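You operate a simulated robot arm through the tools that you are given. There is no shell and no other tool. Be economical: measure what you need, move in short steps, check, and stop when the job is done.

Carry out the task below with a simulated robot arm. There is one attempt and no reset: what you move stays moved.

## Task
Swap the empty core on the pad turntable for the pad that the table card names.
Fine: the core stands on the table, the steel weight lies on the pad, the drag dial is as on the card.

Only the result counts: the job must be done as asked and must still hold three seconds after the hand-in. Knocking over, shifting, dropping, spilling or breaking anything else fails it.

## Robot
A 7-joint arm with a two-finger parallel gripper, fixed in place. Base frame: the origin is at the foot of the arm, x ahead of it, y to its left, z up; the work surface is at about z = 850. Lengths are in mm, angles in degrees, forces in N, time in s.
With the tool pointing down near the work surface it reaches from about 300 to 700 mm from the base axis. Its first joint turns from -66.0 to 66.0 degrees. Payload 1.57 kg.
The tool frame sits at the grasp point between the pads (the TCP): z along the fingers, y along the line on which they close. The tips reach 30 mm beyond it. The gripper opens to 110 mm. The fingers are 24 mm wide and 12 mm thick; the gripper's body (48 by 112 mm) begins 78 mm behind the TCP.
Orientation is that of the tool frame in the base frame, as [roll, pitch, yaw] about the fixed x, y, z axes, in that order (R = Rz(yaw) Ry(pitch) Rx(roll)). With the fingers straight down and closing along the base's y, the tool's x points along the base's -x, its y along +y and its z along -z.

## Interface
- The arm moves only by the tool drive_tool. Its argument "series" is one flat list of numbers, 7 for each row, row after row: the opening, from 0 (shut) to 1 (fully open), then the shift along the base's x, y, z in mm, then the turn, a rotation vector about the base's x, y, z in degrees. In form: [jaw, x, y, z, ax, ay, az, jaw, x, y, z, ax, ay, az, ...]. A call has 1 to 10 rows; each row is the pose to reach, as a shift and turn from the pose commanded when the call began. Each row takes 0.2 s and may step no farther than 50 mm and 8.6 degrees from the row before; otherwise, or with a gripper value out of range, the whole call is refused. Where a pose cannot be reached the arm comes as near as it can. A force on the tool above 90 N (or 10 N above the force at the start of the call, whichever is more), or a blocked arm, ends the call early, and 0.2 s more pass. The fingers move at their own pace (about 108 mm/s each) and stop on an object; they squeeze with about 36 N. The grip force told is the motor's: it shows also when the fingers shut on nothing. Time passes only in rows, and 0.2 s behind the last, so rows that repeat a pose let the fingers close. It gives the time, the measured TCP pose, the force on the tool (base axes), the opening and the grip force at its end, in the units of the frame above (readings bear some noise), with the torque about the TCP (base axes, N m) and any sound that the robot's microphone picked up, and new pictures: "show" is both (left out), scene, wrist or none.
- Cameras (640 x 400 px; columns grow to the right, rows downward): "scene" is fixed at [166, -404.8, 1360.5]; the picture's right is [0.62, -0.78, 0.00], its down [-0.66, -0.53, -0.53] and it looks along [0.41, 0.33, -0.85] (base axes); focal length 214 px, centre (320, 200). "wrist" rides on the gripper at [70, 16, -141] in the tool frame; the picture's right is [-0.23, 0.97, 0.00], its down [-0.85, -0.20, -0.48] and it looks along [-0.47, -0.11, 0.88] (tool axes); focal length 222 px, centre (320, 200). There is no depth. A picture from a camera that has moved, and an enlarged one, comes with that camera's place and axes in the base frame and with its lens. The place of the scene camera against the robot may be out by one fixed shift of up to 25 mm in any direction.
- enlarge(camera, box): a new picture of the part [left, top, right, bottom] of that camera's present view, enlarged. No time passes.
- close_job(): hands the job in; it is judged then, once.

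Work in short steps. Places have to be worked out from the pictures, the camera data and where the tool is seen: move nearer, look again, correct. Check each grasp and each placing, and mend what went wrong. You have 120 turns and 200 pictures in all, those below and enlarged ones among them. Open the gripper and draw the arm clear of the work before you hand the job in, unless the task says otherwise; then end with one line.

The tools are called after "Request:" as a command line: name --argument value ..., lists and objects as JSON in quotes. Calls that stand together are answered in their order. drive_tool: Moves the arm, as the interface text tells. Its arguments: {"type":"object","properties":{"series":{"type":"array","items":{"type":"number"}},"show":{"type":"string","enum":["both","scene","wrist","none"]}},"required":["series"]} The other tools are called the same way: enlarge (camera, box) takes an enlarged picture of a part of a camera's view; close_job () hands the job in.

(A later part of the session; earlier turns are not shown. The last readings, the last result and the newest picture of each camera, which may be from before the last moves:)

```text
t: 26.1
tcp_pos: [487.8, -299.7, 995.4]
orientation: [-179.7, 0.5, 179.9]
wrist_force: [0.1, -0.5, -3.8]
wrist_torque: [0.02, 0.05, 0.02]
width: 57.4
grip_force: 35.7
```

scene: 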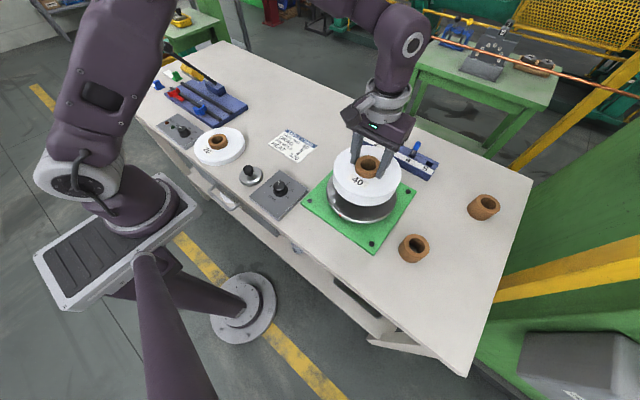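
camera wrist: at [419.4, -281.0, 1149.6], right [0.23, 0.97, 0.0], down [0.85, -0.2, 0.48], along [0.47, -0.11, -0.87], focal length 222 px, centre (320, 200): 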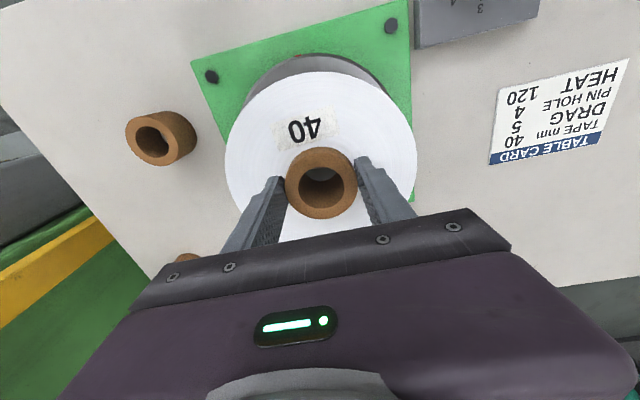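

Request:
drive_tool --series '[0.4, 0, 0, -2, 0, 0, 0]' --show "none"

Request:
drive_tool --series '[0.4, 0, 0, -2, 0, 0, 0]' --show "none"

Request:
drive_tool --series '[0.4, 0, 0, -2, 0, 0, 0]' --show "none"

Request:
drive_tool --series '[0.4, 0, 0, -2, 0, 0, 0]' --show "wrist"

Request:
enlarge --camera "wrist" --box '[270, 140, 370, 220]'

```text
t: 26.4
tcp_pos: [487.2, -300.7, 995.4]
orientation: [-179.8, 0.3, 179.8]
wrist_force: [0.5, 0.2, -4.2]
wrist_torque: [-0.03, 0.03, 0.0]
width: 57.2
grip_force: 36.1
```

```text
t: 26.9
tcp_pos: [486.2, -299.0, 992.9]
orientation: [-179.7, 0.4, -180.0]
wrist_force: [0.2, -0.5, -4.5]
wrist_torque: [-0.03, 0.03, 0.0]
width: 57.1
grip_force: 36.2
```

```text
t: 27.2
tcp_pos: [487.4, -299.0, 990.7]
orientation: [-179.8, 0.4, 179.9]
wrist_force: [0.4, 0.0, -4.4]
wrist_torque: [0.04, 0.01, 0.0]
width: 57.1
grip_force: 35.8
```

```text
t: 27.6
tcp_pos: [486.7, -300.5, 987.7]
orientation: [-179.8, 0.4, 180.0]
wrist_force: [0.4, 0.6, -3.1]
wrist_torque: [-0.02, 0.02, -0.03]
width: 57.2
grip_force: 36.2
camera wrist: at [417.8, -282.9, 1129.3], right [0.23, 0.97, 0.0], down [0.85, -0.2, 0.48], along [0.47, -0.11, -0.87], focal length 222 px, centre (320, 200)
```

wrist: 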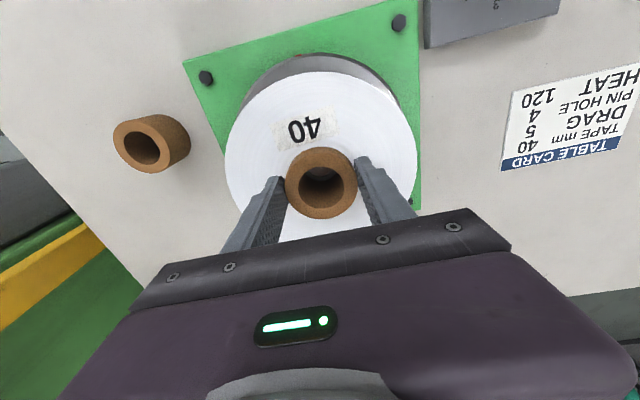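

```text
5.00 times, centred on (320, 180) of wrist
camera zoom: at [417.8, -282.9, 1129.3], right [0.23, 0.97, 0.0], down [0.85, -0.2, 0.48], along [0.47, -0.11, -0.87], focal length 1111 px, centre (320, 300)
```

zoom: 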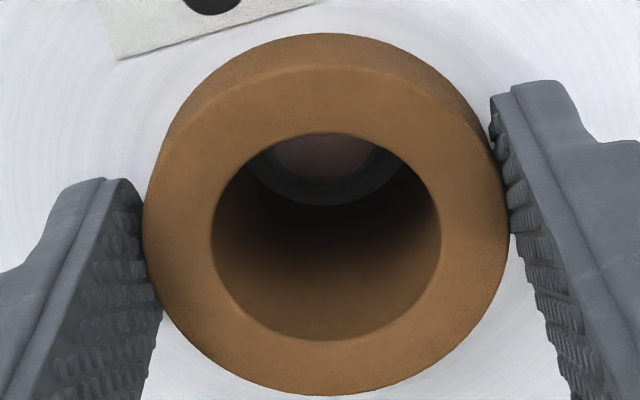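

The spindle top is seen inside the bore, centred. I continue down to just above seating (TCP ≈ 964).

Request:
drive_tool --series '[0.4, 0, 0, -8, 0, 0, 0, 0.4, 0, 0, -15, 0, 0, 0, 0.4, 0, 0, -20, 0, 0, 0]' --show "wrist"

Request:
enlarge --camera "wrist" --box '[270, 140, 370, 220]'

Request:
drive_tool --series '[0.4, 0, 0, -2, 0, 0, 0]' --show "none"

Request:
drive_tool --series '[0.4, 0, 0, -1.5, 0, 0, 0]' --show "none"

```text
t: 28.4
tcp_pos: [486.5, -298.9, 969.4]
orientation: [-179.8, 0.4, 180.0]
wrist_force: [0.9, 0.3, -3.7]
wrist_torque: [-0.01, 0.03, 0.01]
width: 57.7
grip_force: 35.2
camera wrist: at [418.1, -283.3, 1109.4], right [0.23, 0.97, 0.0], down [0.85, -0.2, 0.48], along [0.47, -0.11, -0.87], focal length 222 px, centre (320, 200)
```

wrist: 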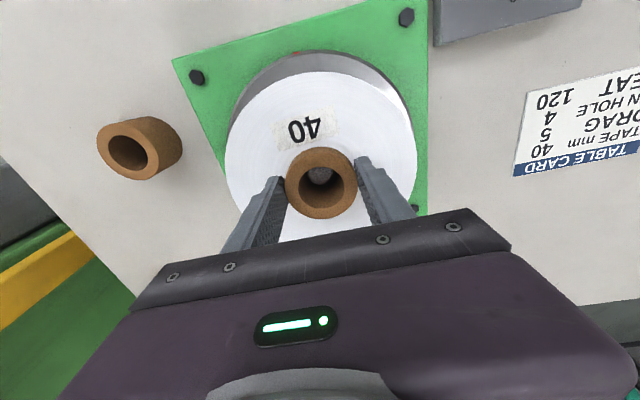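

```text
5.00 times, centred on (320, 180) of wrist
camera zoom: at [418.1, -283.3, 1109.4], right [0.23, 0.97, 0.0], down [0.85, -0.2, 0.48], along [0.47, -0.11, -0.87], focal length 1111 px, centre (320, 300)
```

zoom: 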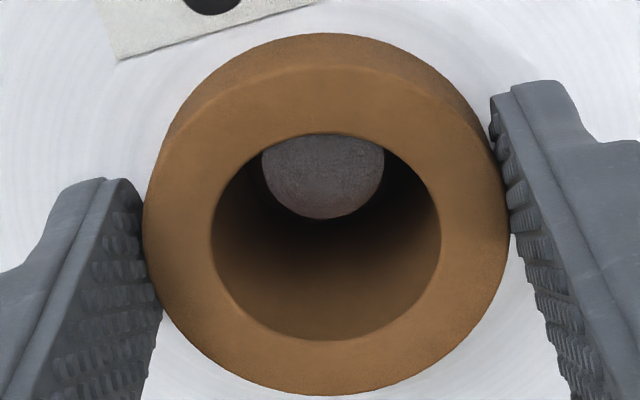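

```text
t: 28.9
tcp_pos: [487.2, -300.1, 966.3]
orientation: [-179.7, 0.4, 179.9]
wrist_force: [-0.6, 0.2, -3.7]
wrist_torque: [0.0, 0.0, 0.01]
width: 57.3
grip_force: 35.9
```

```text
t: 29.2
tcp_pos: [487.4, -300.3, 965.2]
orientation: [-179.8, 0.5, 179.9]
wrist_force: [0.7, 0.4, -3.5]
wrist_torque: [-0.04, 0.01, 0.0]
width: 57.0
grip_force: 35.8
```

The spindle is well inside. Small final steps to seating.

Request:
drive_tool --series '[0.4, 0, 0, -1.5, 0, 0, 0]' --show "none"

Request:
drive_tool --series '[0.4, 0, 0, -1.5, 0, 0, 0]' --show "none"

Request:
drive_tool --series '[0.4, 0, 0, -1, 0, 0, 0]' --show "none"

```text
t: 29.6
tcp_pos: [486.7, -298.8, 963.8]
orientation: [-179.8, 0.5, -180.0]
wrist_force: [0.4, -0.2, -4.0]
wrist_torque: [0.0, 0.02, 0.02]
width: 57.7
grip_force: 35.9
```

```text
t: 30.1
tcp_pos: [488.4, -301.2, 962.7]
orientation: [-179.6, 0.5, -180.0]
wrist_force: [0.8, -3.4, 13.1]
wrist_torque: [0.56, 0.77, 0.01]
width: 57.2
grip_force: 36.0
```

```text
t: 30.4
tcp_pos: [487.2, -300.6, 962.7]
orientation: [-179.6, 0.6, -180.0]
wrist_force: [-1.7, -3.5, 29.0]
wrist_torque: [0.2, 0.15, -0.08]
width: 57.3
grip_force: 36.3
```

Seated on the turntable at the predicted height. I ease off, open and rise.

Request:
drive_tool --series '[0.4, 0, 0, 2, 0, 0, 0, 0.8, 0, 0, 2.5, 0, 0, 0, 0.8, 0, 0, 3, 0, 0, 0, 0.8, 0, 0, 40, 0, 0, 0, 0.8, -10, 0, 80, 0, 0, 0]'

Request:
enlarge --camera "scene" --box '[290, 130, 440, 260]'

Request:
enlarge --camera "scene" --box '[220, 150, 310, 220]'

```text
t: 31.6
tcp_pos: [476.8, -297.2, 1040.2]
orientation: [-179.8, 0.2, 180.0]
wrist_force: [-0.8, -0.3, 1.0]
wrist_torque: [-0.03, 0.05, 0.0]
width: 88.0
grip_force: 0.1
camera wrist: at [406.6, -280.5, 1180.7], right [0.23, 0.97, 0.0], down [0.85, -0.2, 0.48], along [0.47, -0.11, -0.88], focal length 222 px, centre (320, 200)
```

scene: 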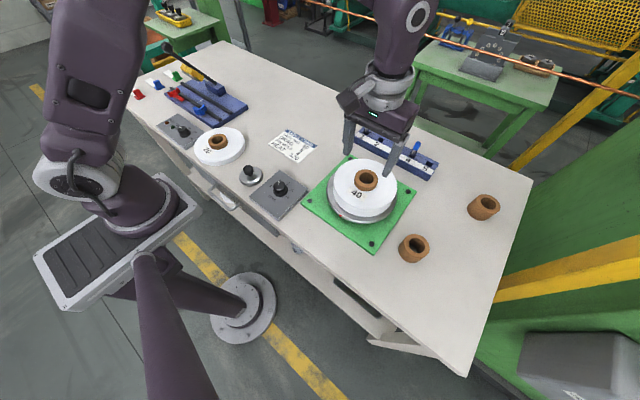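
wrist: 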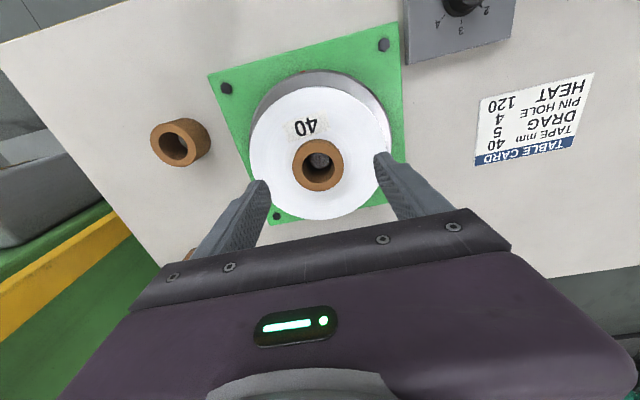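

```text
3.08 times, centred on (365, 195) of scene
camera zoom: at [166.0, -404.8, 1360.6], right [0.62, -0.78, 0.0], down [-0.66, -0.53, -0.53], along [0.41, 0.33, -0.85], focal length 660 px, centre (182, 215)
```

zoom: 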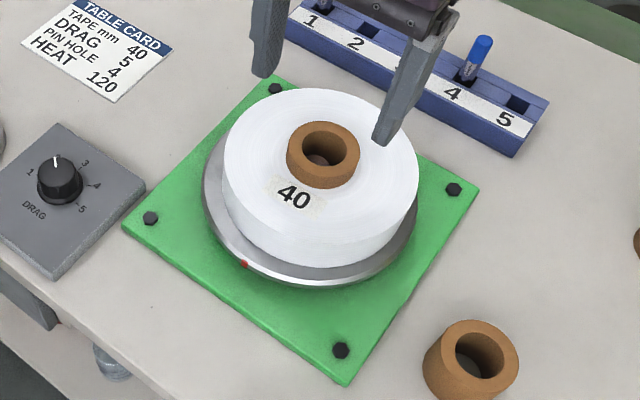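

```text
5.71 times, centred on (265, 185) of scene
camera zoom: at [166.0, -404.8, 1360.6], right [0.62, -0.78, 0.0], down [-0.66, -0.53, -0.53], along [0.41, 0.33, -0.85], focal length 1226 px, centre (634, 286)
```

zoom: 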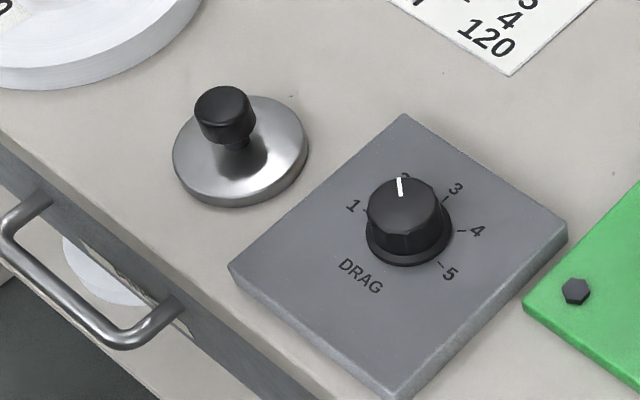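

The roll is seated on the spindle. Next the weight: I travel above it near (351,0) for a closer look.

Request:
drive_tool --series '[1, -16, 38, 0, 0, 0, 0, 1, -32, 76, 0, 0, 0, 0, 1, -48, 114, 0, 0, 0, 0, 1, -64, 152, 0, 0, 0, 0, 1, -80, 190, 0, 0, 0, 0, 1, -96, 228, -10, 0, 0, 0, 1, -112, 266, -20, 0, 0, 0, 1, -124, 294, -40, 0, 0, 0, 1, -124, 294, -40, 0, 0, 0]' --show "wrist"

Request:
enlarge --camera "wrist" --box '[200, 60, 440, 220]'

```text
t: 33.6
tcp_pos: [352.3, -4.5, 1000.8]
orientation: [-179.8, 0.5, 180.0]
wrist_force: [0.4, -0.2, 0.2]
wrist_torque: [-0.02, 0.02, -0.01]
width: 109.8
grip_force: 0.1
camera wrist: at [283.8, 11.6, 1140.9], right [0.23, 0.97, 0.0], down [0.85, -0.2, 0.48], along [0.47, -0.11, -0.87], focal length 222 px, centre (320, 200)
```

wrist: 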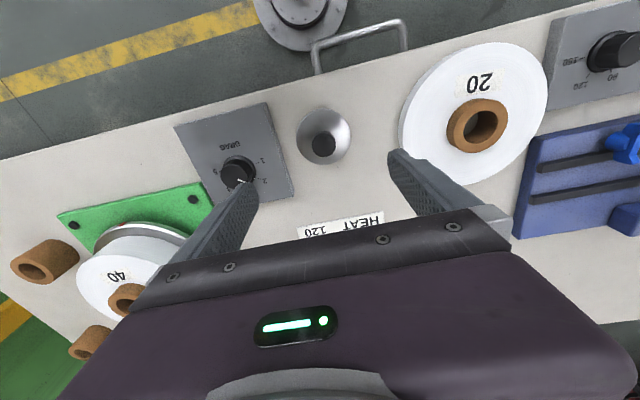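

```text
2.50 times, centred on (320, 140) of wrist
camera zoom: at [283.8, 11.6, 1140.9], right [0.23, 0.97, 0.0], down [0.85, -0.2, 0.48], along [0.47, -0.11, -0.87], focal length 555 px, centre (320, 350)
```

zoom: 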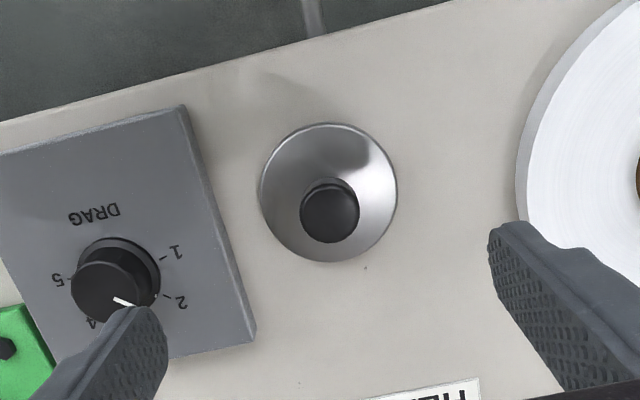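

The weight's axis is near (348.6,1.3), knob top z≈904, knob ≈26 mm across. I narrow to 55 mm and come down to z 940 to check.

Request:
drive_tool --series '[0.5, -3.5, 5.8, -20, 0, 0, 0, 0.5, -3.5, 5.8, -45, 0, 0, 0, 0.5, -3.5, 5.8, -60, 0, 0, 0, 0.5, -3.5, 5.8, -60, 0, 0, 0]' --show "wrist"

Request:
enlarge --camera "wrist" --box '[240, 80, 400, 220]'

```text
t: 34.6
tcp_pos: [351.9, -1.3, 942.2]
orientation: [-179.8, 0.4, 180.0]
wrist_force: [0.2, 0.7, 0.5]
wrist_torque: [0.03, 0.02, -0.01]
width: 55.0
grip_force: 0.0
camera wrist: at [281.1, 16.5, 1081.7], right [0.23, 0.97, 0.0], down [0.85, -0.2, 0.48], along [0.47, -0.11, -0.87], focal length 222 px, centre (320, 200)
```

wrist: 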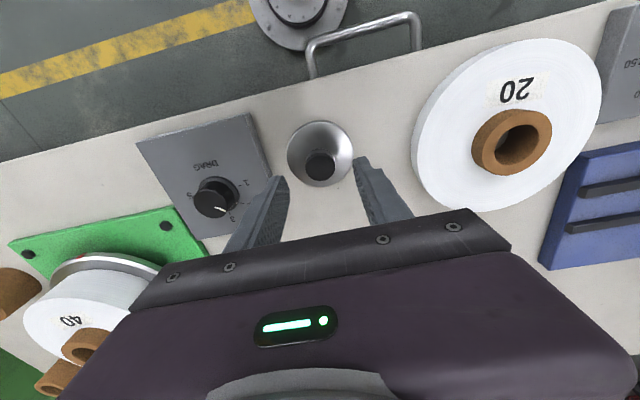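

```text
2.86 times, centred on (320, 150) of wrist
camera zoom: at [281.1, 16.5, 1081.7], right [0.23, 0.97, 0.0], down [0.85, -0.2, 0.48], along [0.47, -0.11, -0.87], focal length 635 px, centre (320, 343)
```

zoom: 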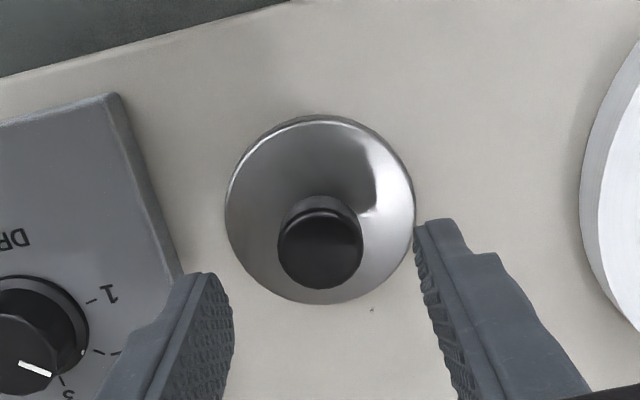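

The estimate is now (347,1.3). I descend to z≈905 around the knob and close.

Request:
drive_tool --series '[0.5, -1.5, 0, -20, 0, 0, 0, 0.5, -1.5, 0, -34, 0, 0, 0, 0.5, -1.5, 0, -34, 0, 0, 0]' --show "both"

Request:
enlarge --camera "scene" --box '[220, 140, 310, 210]'

```text
t: 35.5
tcp_pos: [348.5, -0.8, 907.9]
orientation: [-179.9, 0.5, 179.9]
wrist_force: [0.1, 0.4, -0.4]
wrist_torque: [0.04, -0.02, -0.01]
width: 54.8
grip_force: 0.1
camera wrist: at [279.0, 16.7, 1048.5], right [0.23, 0.97, 0.0], down [0.85, -0.2, 0.48], along [0.47, -0.11, -0.87], focal length 222 px, centre (320, 200)
```

scene: 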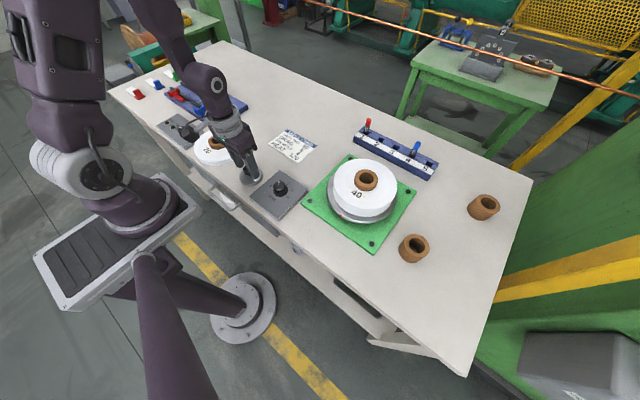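
wrist: 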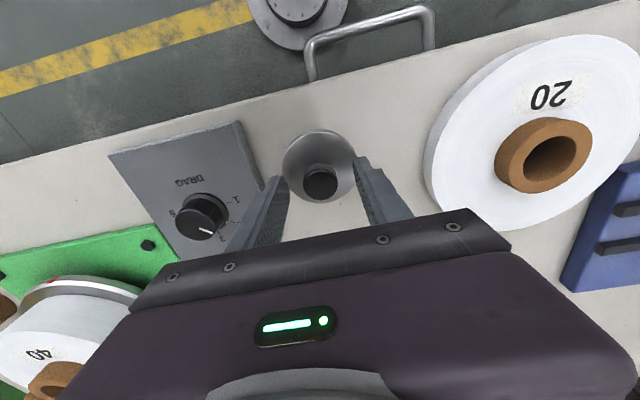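

```text
5.71 times, centred on (265, 175) of scene
camera zoom: at [166.0, -404.8, 1360.5], right [0.62, -0.78, 0.0], down [-0.66, -0.53, -0.53], along [0.41, 0.33, -0.85], focal length 1226 px, centre (634, 343)
```

zoom: 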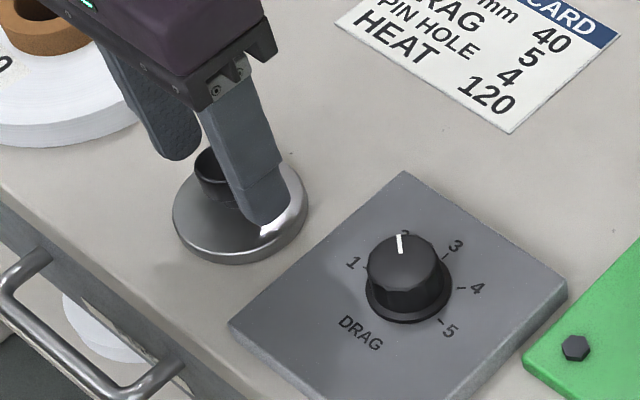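

Knob sits ~3 mm toward the base; I shift, lower 2 mm and close.

Request:
drive_tool --series '[0.5, -3, 0, -2, 0, 0, 0, 0.15, -3, 0, -2, 0, 0, 0, 0.15, -3, 0, -2, 0, 0, 0, 0.15, -3, 0, -2, 0, 0, 0]' --show "wrist"

Request:
drive_tool --series '[0.15, 0, 0, 15, 0, 0, 0, 0.15, 0, 0, 35, 0, 0, 0, 0.15, 0, 0, 35, 0, 0, 0]' --show "both"

Request:
enlarge --camera "scene" --box '[210, 120, 310, 210]'

```text
t: 36.5
tcp_pos: [346.2, 0.9, 907.7]
orientation: [-179.9, 0.4, 179.9]
wrist_force: [-0.9, 1.8, 4.1]
wrist_torque: [0.35, -0.06, -0.01]
width: 27.0
grip_force: 36.2
camera wrist: at [276.0, 16.6, 1046.6], right [0.23, 0.97, 0.0], down [0.85, -0.2, 0.49], along [0.47, -0.11, -0.87], focal length 222 px, centre (320, 200)
```

wrist: 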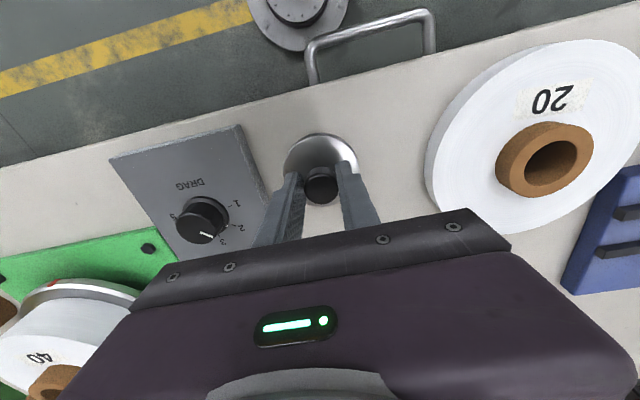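

```text
t: 37.2
tcp_pos: [346.2, -0.3, 941.2]
orientation: [-179.7, 0.2, 179.9]
wrist_force: [-0.3, 0.0, -2.6]
wrist_torque: [0.0, 0.02, 0.03]
width: 27.2
grip_force: 35.7
camera wrist: at [275.8, 16.4, 1081.4], right [0.23, 0.97, 0.0], down [0.85, -0.2, 0.48], along [0.47, -0.11, -0.87], focal length 222 px, centre (320, 200)
```

scene: 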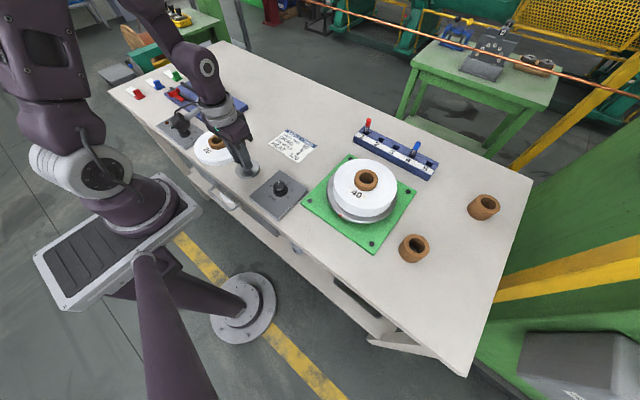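
wrist: 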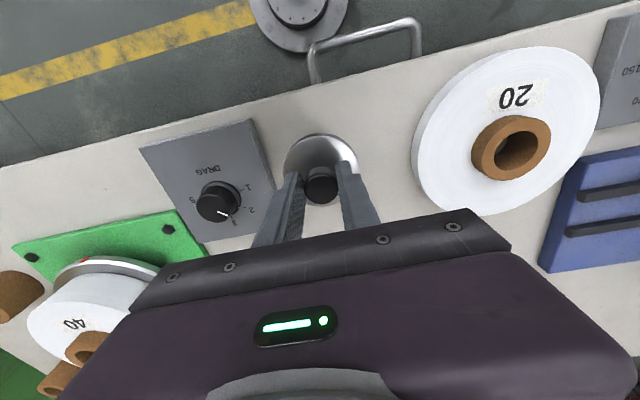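

```text
4.44 times, centred on (260, 165) of scene
camera zoom: at [166.0, -404.8, 1360.5], right [0.62, -0.78, 0.0], down [-0.66, -0.53, -0.53], along [0.41, 0.33, -0.85], focal length 953 px, centre (587, 356)
```

zoom: 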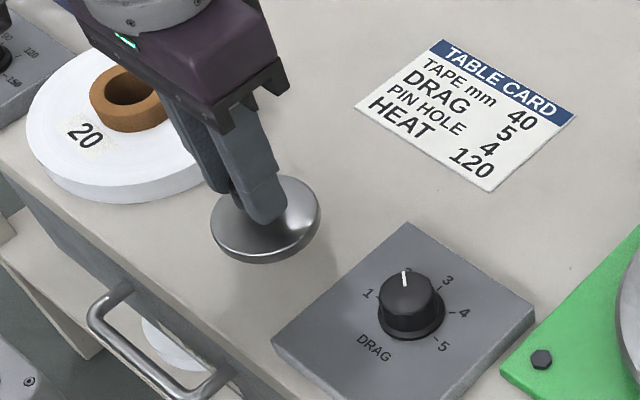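

The weight is lifted cleanly. I raise and carry it to above the roll core at about (489,-301).

Request:
drive_tool --series '[0.15, 0, 0, 40, 0, 0, 0, 0.15, 4, 0, 80, 0, 0, 0, 0.15, 15, -25, 112, 0, 0, 0, 0.15, 32, -65, 112, 0, 0, 0, 0.15, 50, -105, 112, 0, 0, 0, 0.15, 68, -145, 112, 0, 0, 0, 0.15, 86, -185, 112, 0, 0, 0, 0.15, 104, -225, 112, 0, 0, 0, 0.15, 122, -265, 112, 0, 0, 0, 0.15, 140, -301, 112, 0, 0, 0]'

Request:
enlarge --camera "wrist" --box '[220, 80, 420, 230]'

Request:
enlarge --camera "scene" --box '[310, 90, 440, 220]'

```text
t: 39.5
tcp_pos: [484.1, -302.4, 1055.1]
orientation: [-179.8, 0.5, -180.0]
wrist_force: [0.0, -0.3, -2.0]
wrist_torque: [-0.02, -0.01, -0.01]
width: 27.1
grip_force: 35.9
camera wrist: at [414.5, -285.7, 1195.2], right [0.23, 0.97, 0.0], down [0.85, -0.2, 0.48], along [0.47, -0.11, -0.87], focal length 222 px, centre (320, 200)
```

scene: 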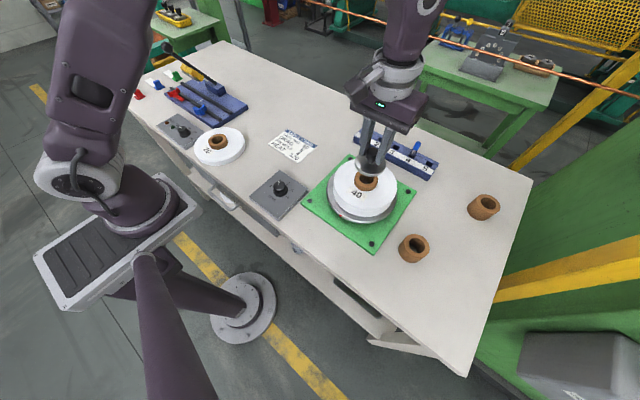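
wrist: 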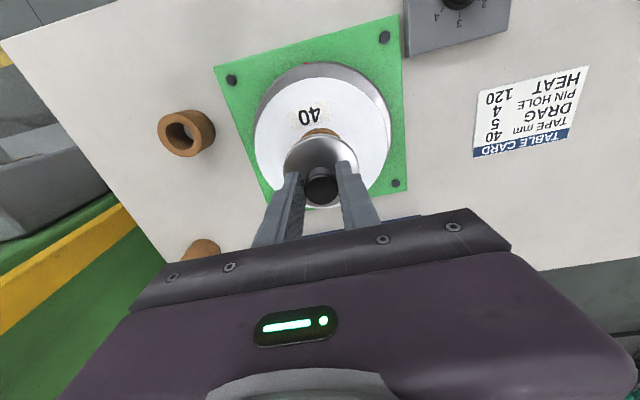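

```text
2.67 times, centred on (320, 155) of wrist
camera zoom: at [414.5, -285.7, 1195.2], right [0.23, 0.97, 0.0], down [0.85, -0.2, 0.48], along [0.47, -0.11, -0.87], focal length 592 px, centre (320, 320)
```

zoom: 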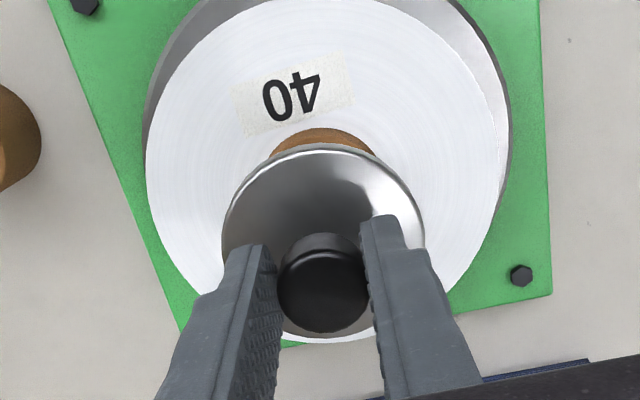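

```text
3.08 times, centred on (375, 155) of scene
camera zoom: at [166.1, -404.9, 1360.5], right [0.62, -0.78, 0.0], down [-0.66, -0.53, -0.53], along [0.41, 0.33, -0.85], focal length 660 px, centre (151, 338)
```

zoom: 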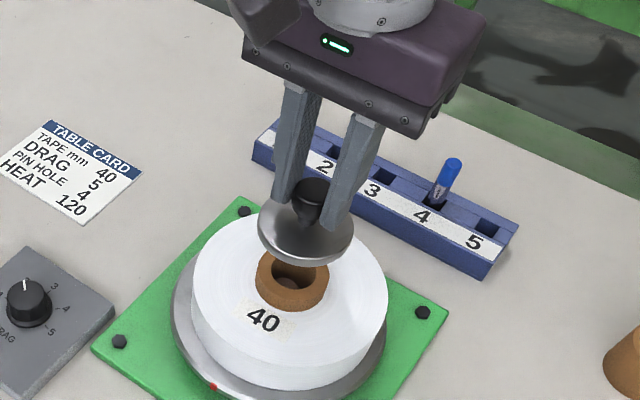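

I descend to about 8 mm above the core rim with a +3.5 mm x correction and look.

Request:
drive_tool --series '[0.15, 3.5, 1, -20, 0, 0, 0, 0.15, 3.5, 1, -36, 0, 0, 0, 0.15, 3.5, 1, -42, 0, 0, 0, 0.15, 3.5, 1, -42, 0, 0, 0]'

Request:
enlarge --camera "wrist" --box '[220, 80, 420, 230]'

Request:
enlarge --camera "scene" --box '[320, 120, 420, 230]'

```text
t: 40.5
tcp_pos: [489.3, -300.1, 1010.0]
orientation: [-179.8, 0.4, 179.9]
wrist_force: [0.5, 0.0, -2.7]
wrist_torque: [0.0, 0.03, 0.0]
width: 26.9
grip_force: 35.5
camera wrist: at [420.1, -283.6, 1151.1], right [0.23, 0.97, 0.0], down [0.85, -0.2, 0.48], along [0.47, -0.11, -0.87], focal length 222 px, centre (320, 200)
```

scene: 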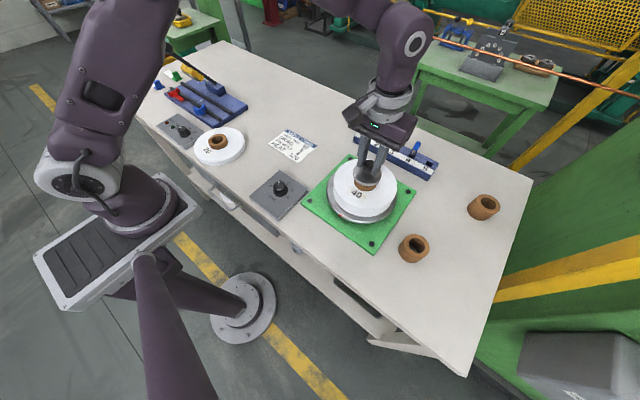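
wrist: 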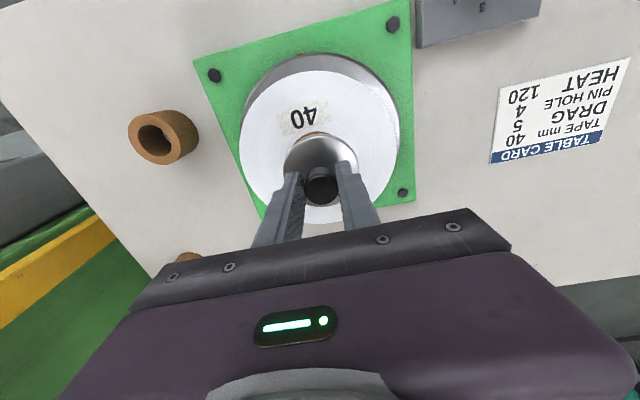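

```text
2.67 times, centred on (320, 155) of wrist
camera zoom: at [420.1, -283.6, 1151.1], right [0.23, 0.97, 0.0], down [0.85, -0.2, 0.48], along [0.47, -0.11, -0.87], focal length 592 px, centre (320, 320)
```

zoom: 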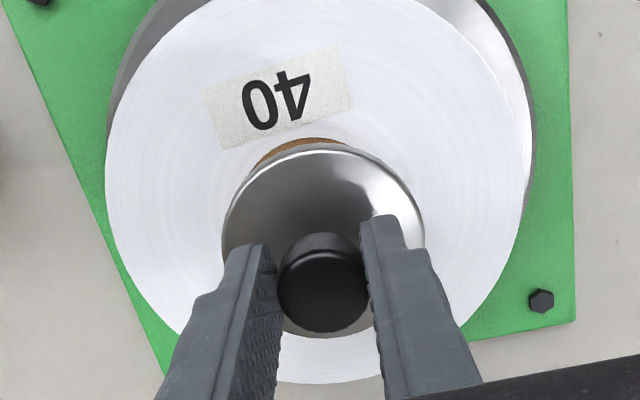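

```text
3.64 times, centred on (370, 175) of scene
camera zoom: at [166.1, -404.9, 1360.5], right [0.62, -0.78, 0.0], down [-0.66, -0.53, -0.53], along [0.41, 0.33, -0.85], focal length 780 px, centre (138, 291)
```

zoom: 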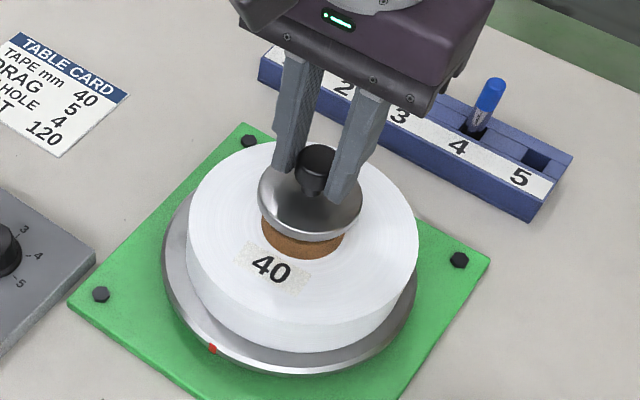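

Comparing the visible core sliver in both views, the weight is about 4–5 mm too far in +x and ~2 mm in +y. I correct and check before lowering.

Request:
drive_tool --series '[0.15, -4.5, -2, 0, 0, 0, 0, 0.15, -4.5, -2, 0, 0, 0, 0]'

Request:
enlarge --camera "wrist" --box '[220, 80, 420, 230]'

Request:
enlarge --camera "scene" --box '[340, 140, 400, 200]'

```text
t: 41.0
tcp_pos: [485.3, -301.5, 1010.7]
orientation: [-179.8, 0.4, 179.9]
wrist_force: [0.4, -0.6, -2.4]
wrist_torque: [-0.01, 0.0, 0.0]
width: 27.1
grip_force: 35.9
camera wrist: at [415.1, -285.5, 1151.1], right [0.23, 0.97, 0.0], down [0.85, -0.2, 0.48], along [0.47, -0.11, -0.87], focal length 222 px, centre (320, 200)
```

scene: 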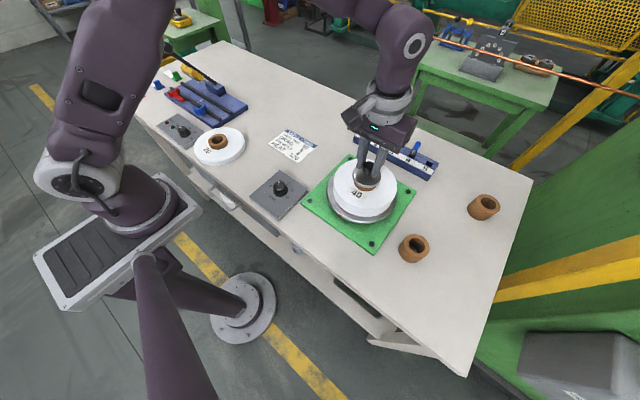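
wrist: 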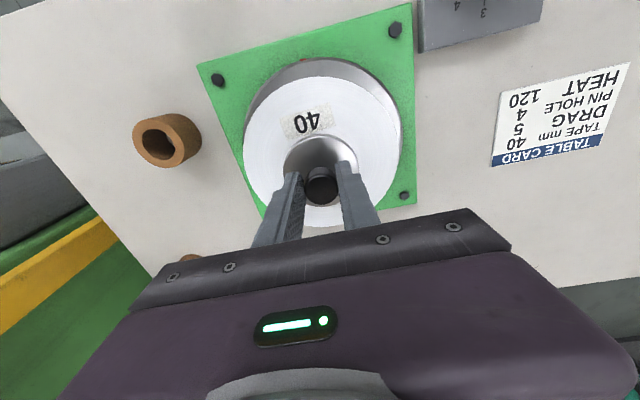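

```text
2.67 times, centred on (320, 155) of wrist
camera zoom: at [415.1, -285.5, 1151.1], right [0.23, 0.97, 0.0], down [0.85, -0.2, 0.48], along [0.47, -0.11, -0.87], focal length 592 px, centre (320, 320)
```

zoom: 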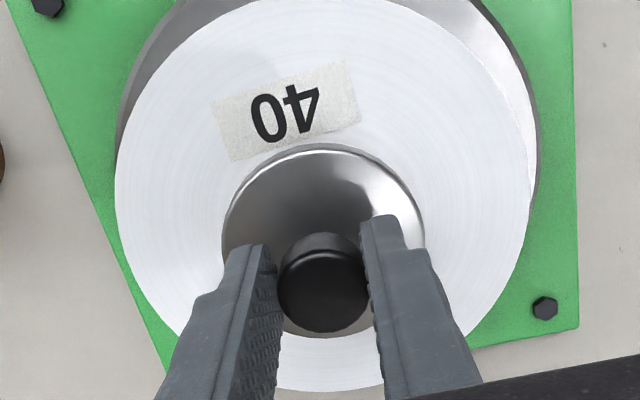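

```text
6.67 times, centred on (370, 170) of scene
camera zoom: at [166.1, -404.9, 1360.5], right [0.62, -0.78, 0.0], down [-0.66, -0.53, -0.53], along [0.41, 0.33, -0.85], focal length 1430 px, centre (-13, 400)
```

zoom: 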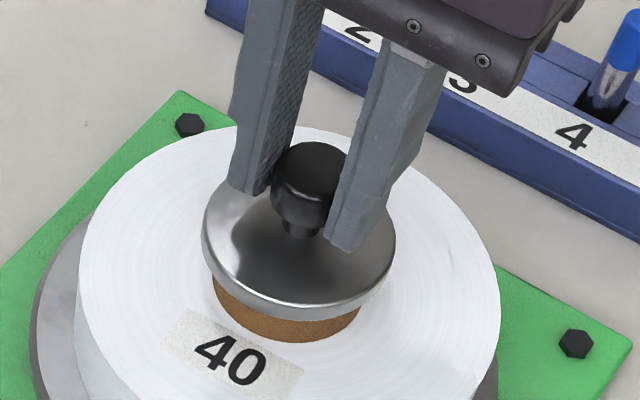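

Now it looks concentric. I lower in small steps until contact.

Request:
drive_tool --series '[0.15, 0, 0, -2, 0, 0, 0, 0.15, 0, 0, -4, 0, 0, 0]' --show "none"

Request:
drive_tool --series '[0.15, 0, 0, -1.5, 0, 0, 0]' --show "none"

Request:
drive_tool --series '[0.15, 0, 0, -1.5, 0, 0, 0]' --show "none"

Request:
drive_tool --series '[0.15, 0, 0, -1, 0, 0, 0]' --show "scene"

Request:
enlarge --camera "scene" --box '[340, 140, 400, 200]'

```text
t: 41.6
tcp_pos: [484.1, -302.8, 1005.7]
orientation: [-179.8, 0.4, 180.0]
wrist_force: [-0.2, -0.1, -2.6]
wrist_torque: [0.02, 0.0, 0.01]
width: 26.9
grip_force: 36.1
```

```text
t: 42.0
tcp_pos: [484.6, -300.2, 1004.9]
orientation: [-179.7, 0.4, 179.9]
wrist_force: [0.1, -0.2, 2.3]
wrist_torque: [0.18, -0.09, 0.0]
width: 27.3
grip_force: 36.2
```

```text
t: 42.5
tcp_pos: [484.6, -301.6, 1004.1]
orientation: [-179.8, 0.4, -180.0]
wrist_force: [-2.6, 4.3, 19.6]
wrist_torque: [0.51, 0.12, 0.03]
width: 27.1
grip_force: 35.9
```

```text
t: 42.9
tcp_pos: [483.7, -301.9, 1004.0]
orientation: [-179.7, 0.6, 179.8]
wrist_force: [0.2, 3.2, 24.2]
wrist_torque: [0.43, -0.18, 0.05]
width: 27.1
grip_force: 36.7
```

scene: 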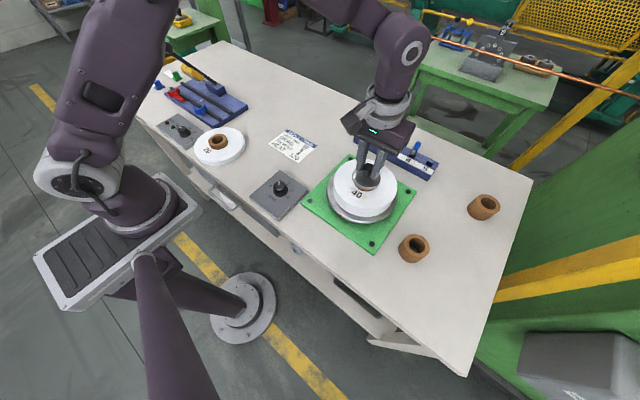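

```text
6.67 times, centred on (370, 170) of scene
camera zoom: at [165.7, -404.6, 1360.7], right [0.62, -0.78, 0.0], down [-0.66, -0.53, -0.53], along [0.41, 0.33, -0.85], focal length 1430 px, centre (-13, 400)
```

zoom: 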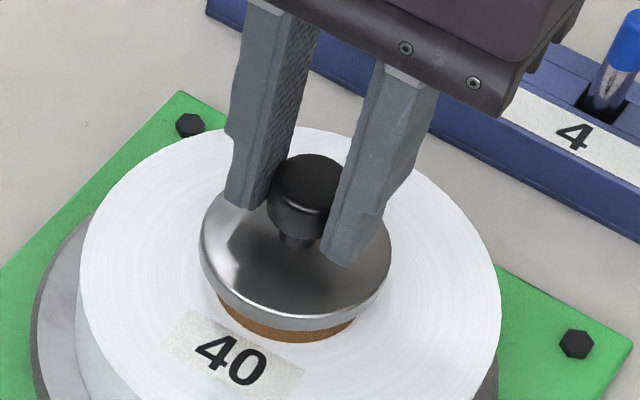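

Contact on the core rim, centred. I ease off, open and rise.

Request:
drive_tool --series '[0.15, 0, 0, 2, 0, 0, 0, 0.55, 0, 0, 2, 0, 0, 0, 0.55, 0, 0, 2, 0, 0, 0, 0.55, 0, 0, 30, 0, 0, 0, 0.55, 0, 0, 60, 0, 0, 0]'

Request:
enlarge --camera "scene" --box '[330, 130, 410, 220]'

Request:
enlarge --camera "wrist" --box '[220, 60, 420, 210]'

```text
t: 44.0
tcp_pos: [485.1, -302.3, 1062.9]
orientation: [-179.8, 0.2, 179.9]
wrist_force: [0.1, -0.1, 0.3]
wrist_torque: [0.03, 0.01, 0.02]
width: 60.4
grip_force: 0.1
camera wrist: at [415.5, -284.8, 1203.9], right [0.23, 0.97, 0.0], down [0.85, -0.2, 0.48], along [0.47, -0.11, -0.87], focal length 222 px, centre (320, 200)
```

scene: 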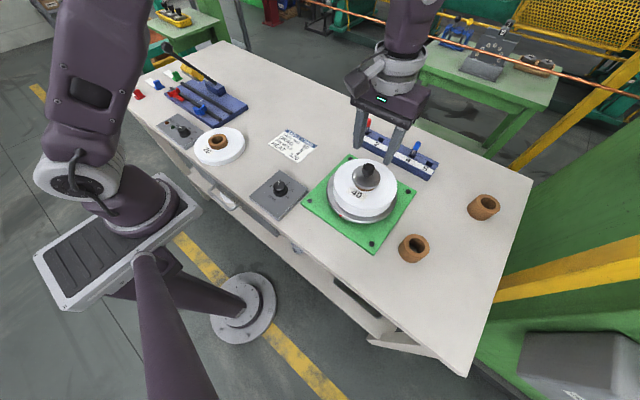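
wrist: 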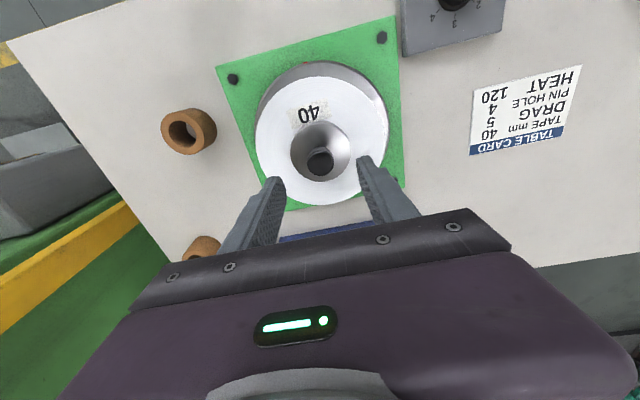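

```text
4.44 times, centred on (370, 175) of scene
camera zoom: at [166.0, -404.8, 1360.6], right [0.62, -0.78, 0.0], down [-0.66, -0.53, -0.53], along [0.41, 0.33, -0.85], focal length 953 px, centre (98, 311)
```

zoom: 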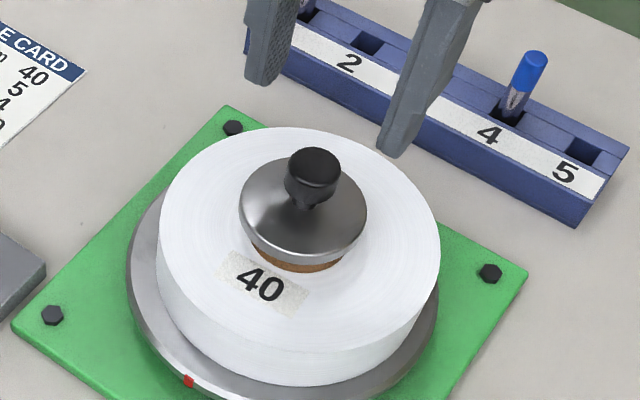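

```text
2.67 times, centred on (320, 135) of wrist
camera zoom: at [415.5, -284.8, 1203.9], right [0.23, 0.97, 0.0], down [0.85, -0.2, 0.48], along [0.47, -0.11, -0.87], focal length 592 px, centre (320, 373)
```

zoom: 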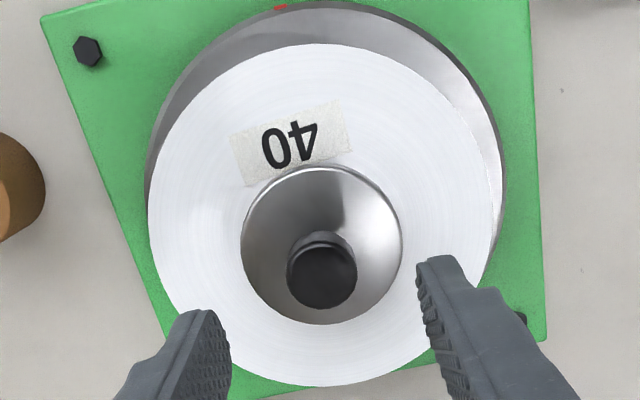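

The weight lies centred on the pad. Now the dial: I move above it near (365,-115) for a close look.

Request:
drive_tool --series '[0.55, -10, 30, 0, 0, 0, 0, 0.55, -30, 60, 0, 0, 0, 0, 0.55, -52, 92, 0, 0, 0, 0, 0.55, -75, 125, 0, 0, 0, 0, 0.55, -98, 156, -20, 0, 0, 0, 0.55, -118, 187, -45, 0, 0, 0, 0.55, -118, 187, -65, 0, 0, 0, 0.55, -118, 187, -65, 0, 0, 0]' --show "wrist"

Request:
enlarge --camera "wrist" --box '[240, 70, 400, 210]'

Request:
enlarge --camera "scene" --box '[240, 160, 320, 220]'

```text
t: 45.9
tcp_pos: [364.7, -114.8, 997.9]
orientation: [-179.8, 0.4, -180.0]
wrist_force: [-0.7, -0.1, -0.4]
wrist_torque: [-0.01, -0.04, -0.01]
width: 60.4
grip_force: 0.0
camera wrist: at [296.4, -98.1, 1137.8], right [0.23, 0.97, 0.0], down [0.85, -0.2, 0.48], along [0.47, -0.11, -0.87], focal length 222 px, centre (320, 200)
```

wrist: 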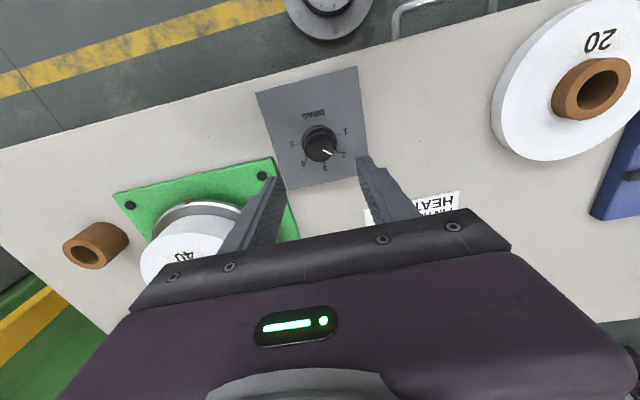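

```text
2.86 times, centred on (320, 140) of wrist
camera zoom: at [296.4, -98.1, 1137.8], right [0.23, 0.97, 0.0], down [0.85, -0.2, 0.48], along [0.47, -0.11, -0.87], focal length 635 px, centre (320, 371)
```

zoom: 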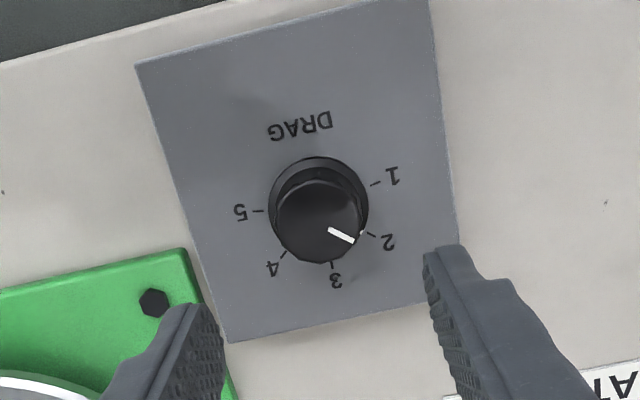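

```text
6.67 times, centred on (280, 190) of scene
camera zoom: at [166.0, -404.8, 1360.5], right [0.62, -0.78, 0.0], down [-0.66, -0.53, -0.53], along [0.41, 0.33, -0.85], focal length 1430 px, centre (587, 267)
```

zoom: 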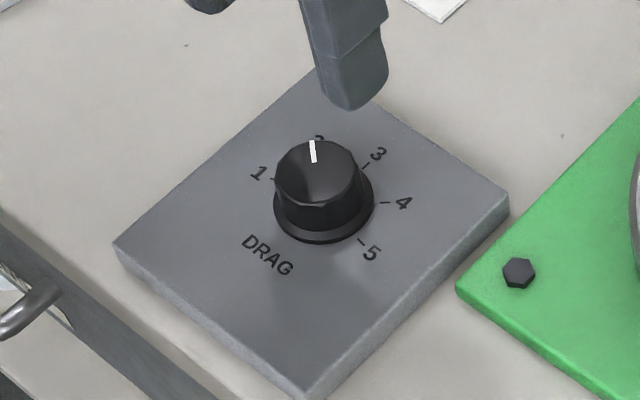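

Ticks are 50° apart about an axis at (364,-114.7); the pointer is at 2 and 5 lies 150° clockwise. Knob top ≈ z 890, ≈34 mm across. I pre-turn the gripper +75° at height.

Request:
drive_tool --series '[0.55, 0, 0, 0, 0, 0, 8.4, 0.55, 0, 0, 0, 0, 0, 16.8, 0.55, 0, 0, 0, 0, 0, 25.2, 0.55, 0, 0, 0, 0, 0, 33.6, 0.55, 0, 0, 0, 0, 0, 42, 0.55, 0, 0, 0, 0, 0, 50.4, 0.55, 0, 0, 0, 0, 0, 58.8, 0.55, 0, 0, 0, 0, 0, 67.2, 0.55, 0, 0, 0, 0, 0, 75, 0.55, 0, 0, 0, 0, 0, 75]'

```text
t: 48.0
tcp_pos: [366.3, -115.2, 996.6]
orientation: [-179.8, 0.3, -105.0]
wrist_force: [-0.1, 0.4, -1.5]
wrist_torque: [-0.02, -0.01, 0.0]
width: 60.5
grip_force: 0.2
camera wrist: at [333.2, -179.1, 1137.8], right [-0.88, 0.47, 0.0], down [0.41, 0.77, 0.48], along [0.23, 0.43, -0.87], focal length 222 px, centre (320, 200)
```

scene: 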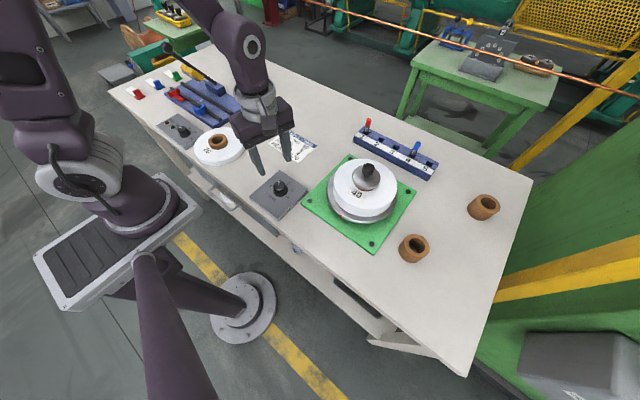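
wrist: 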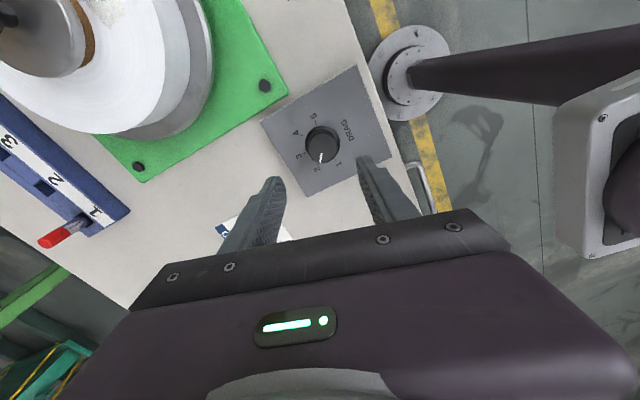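

The turn worked. I descend to z≈935 and recheck the knob's alignment.

Request:
drive_tool --series '[0.55, 0, -1, -30, 0, 0, 0, 0.55, 0, -1, -60, 0, 0, 0, 0.55, 0, -1, -60, 0, 0, 0]'

Request:
enlarge --camera "wrist" --box '[240, 100, 400, 220]'

Request:
enlarge --camera "scene" --box '[235, 140, 325, 220]'

```text
t: 48.9
tcp_pos: [364.9, -115.3, 937.1]
orientation: [-179.8, 0.3, -105.1]
wrist_force: [-0.7, 0.6, 0.0]
wrist_torque: [0.0, 0.01, 0.02]
width: 60.6
grip_force: 0.2
camera wrist: at [331.8, -179.3, 1078.7], right [-0.88, 0.47, 0.0], down [0.41, 0.77, 0.48], along [0.23, 0.43, -0.87], focal length 222 px, centre (320, 200)
```

scene: 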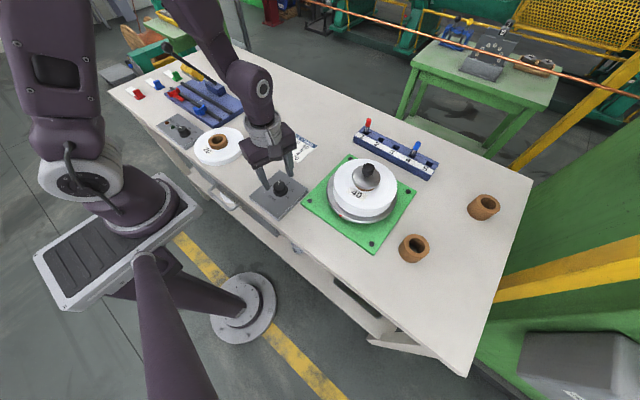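
wrist: 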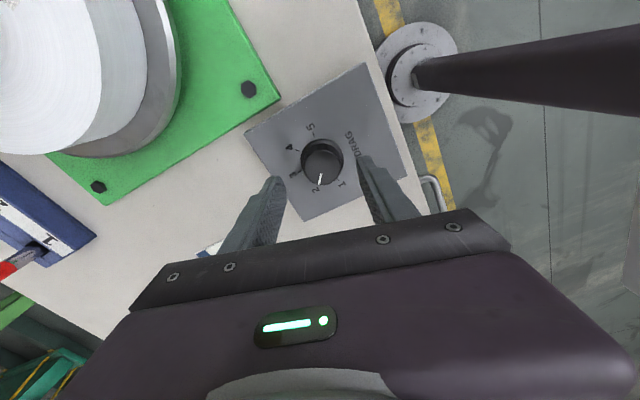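

```text
3.33 times, centred on (320, 160) of wrist
camera zoom: at [331.8, -179.3, 1078.7], right [-0.88, 0.47, 0.0], down [0.41, 0.77, 0.48], along [0.23, 0.43, -0.87], focal length 740 px, centre (320, 333)
```

zoom: 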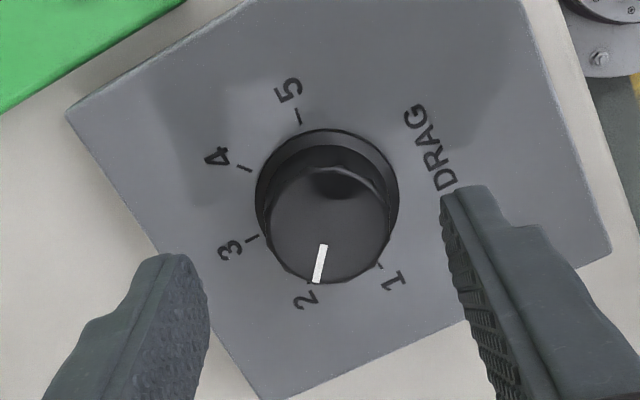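

```text
5.00 times, centred on (280, 180) of scene
camera zoom: at [166.0, -404.8, 1360.5], right [0.62, -0.78, 0.0], down [-0.66, -0.53, -0.53], along [0.41, 0.33, -0.85], focal length 1072 px, centre (520, 300)
```

zoom: 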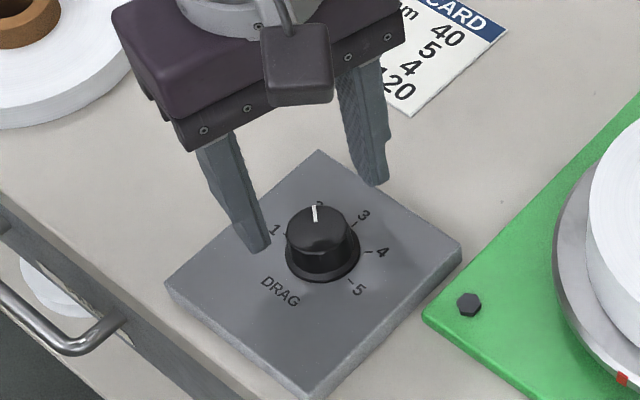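

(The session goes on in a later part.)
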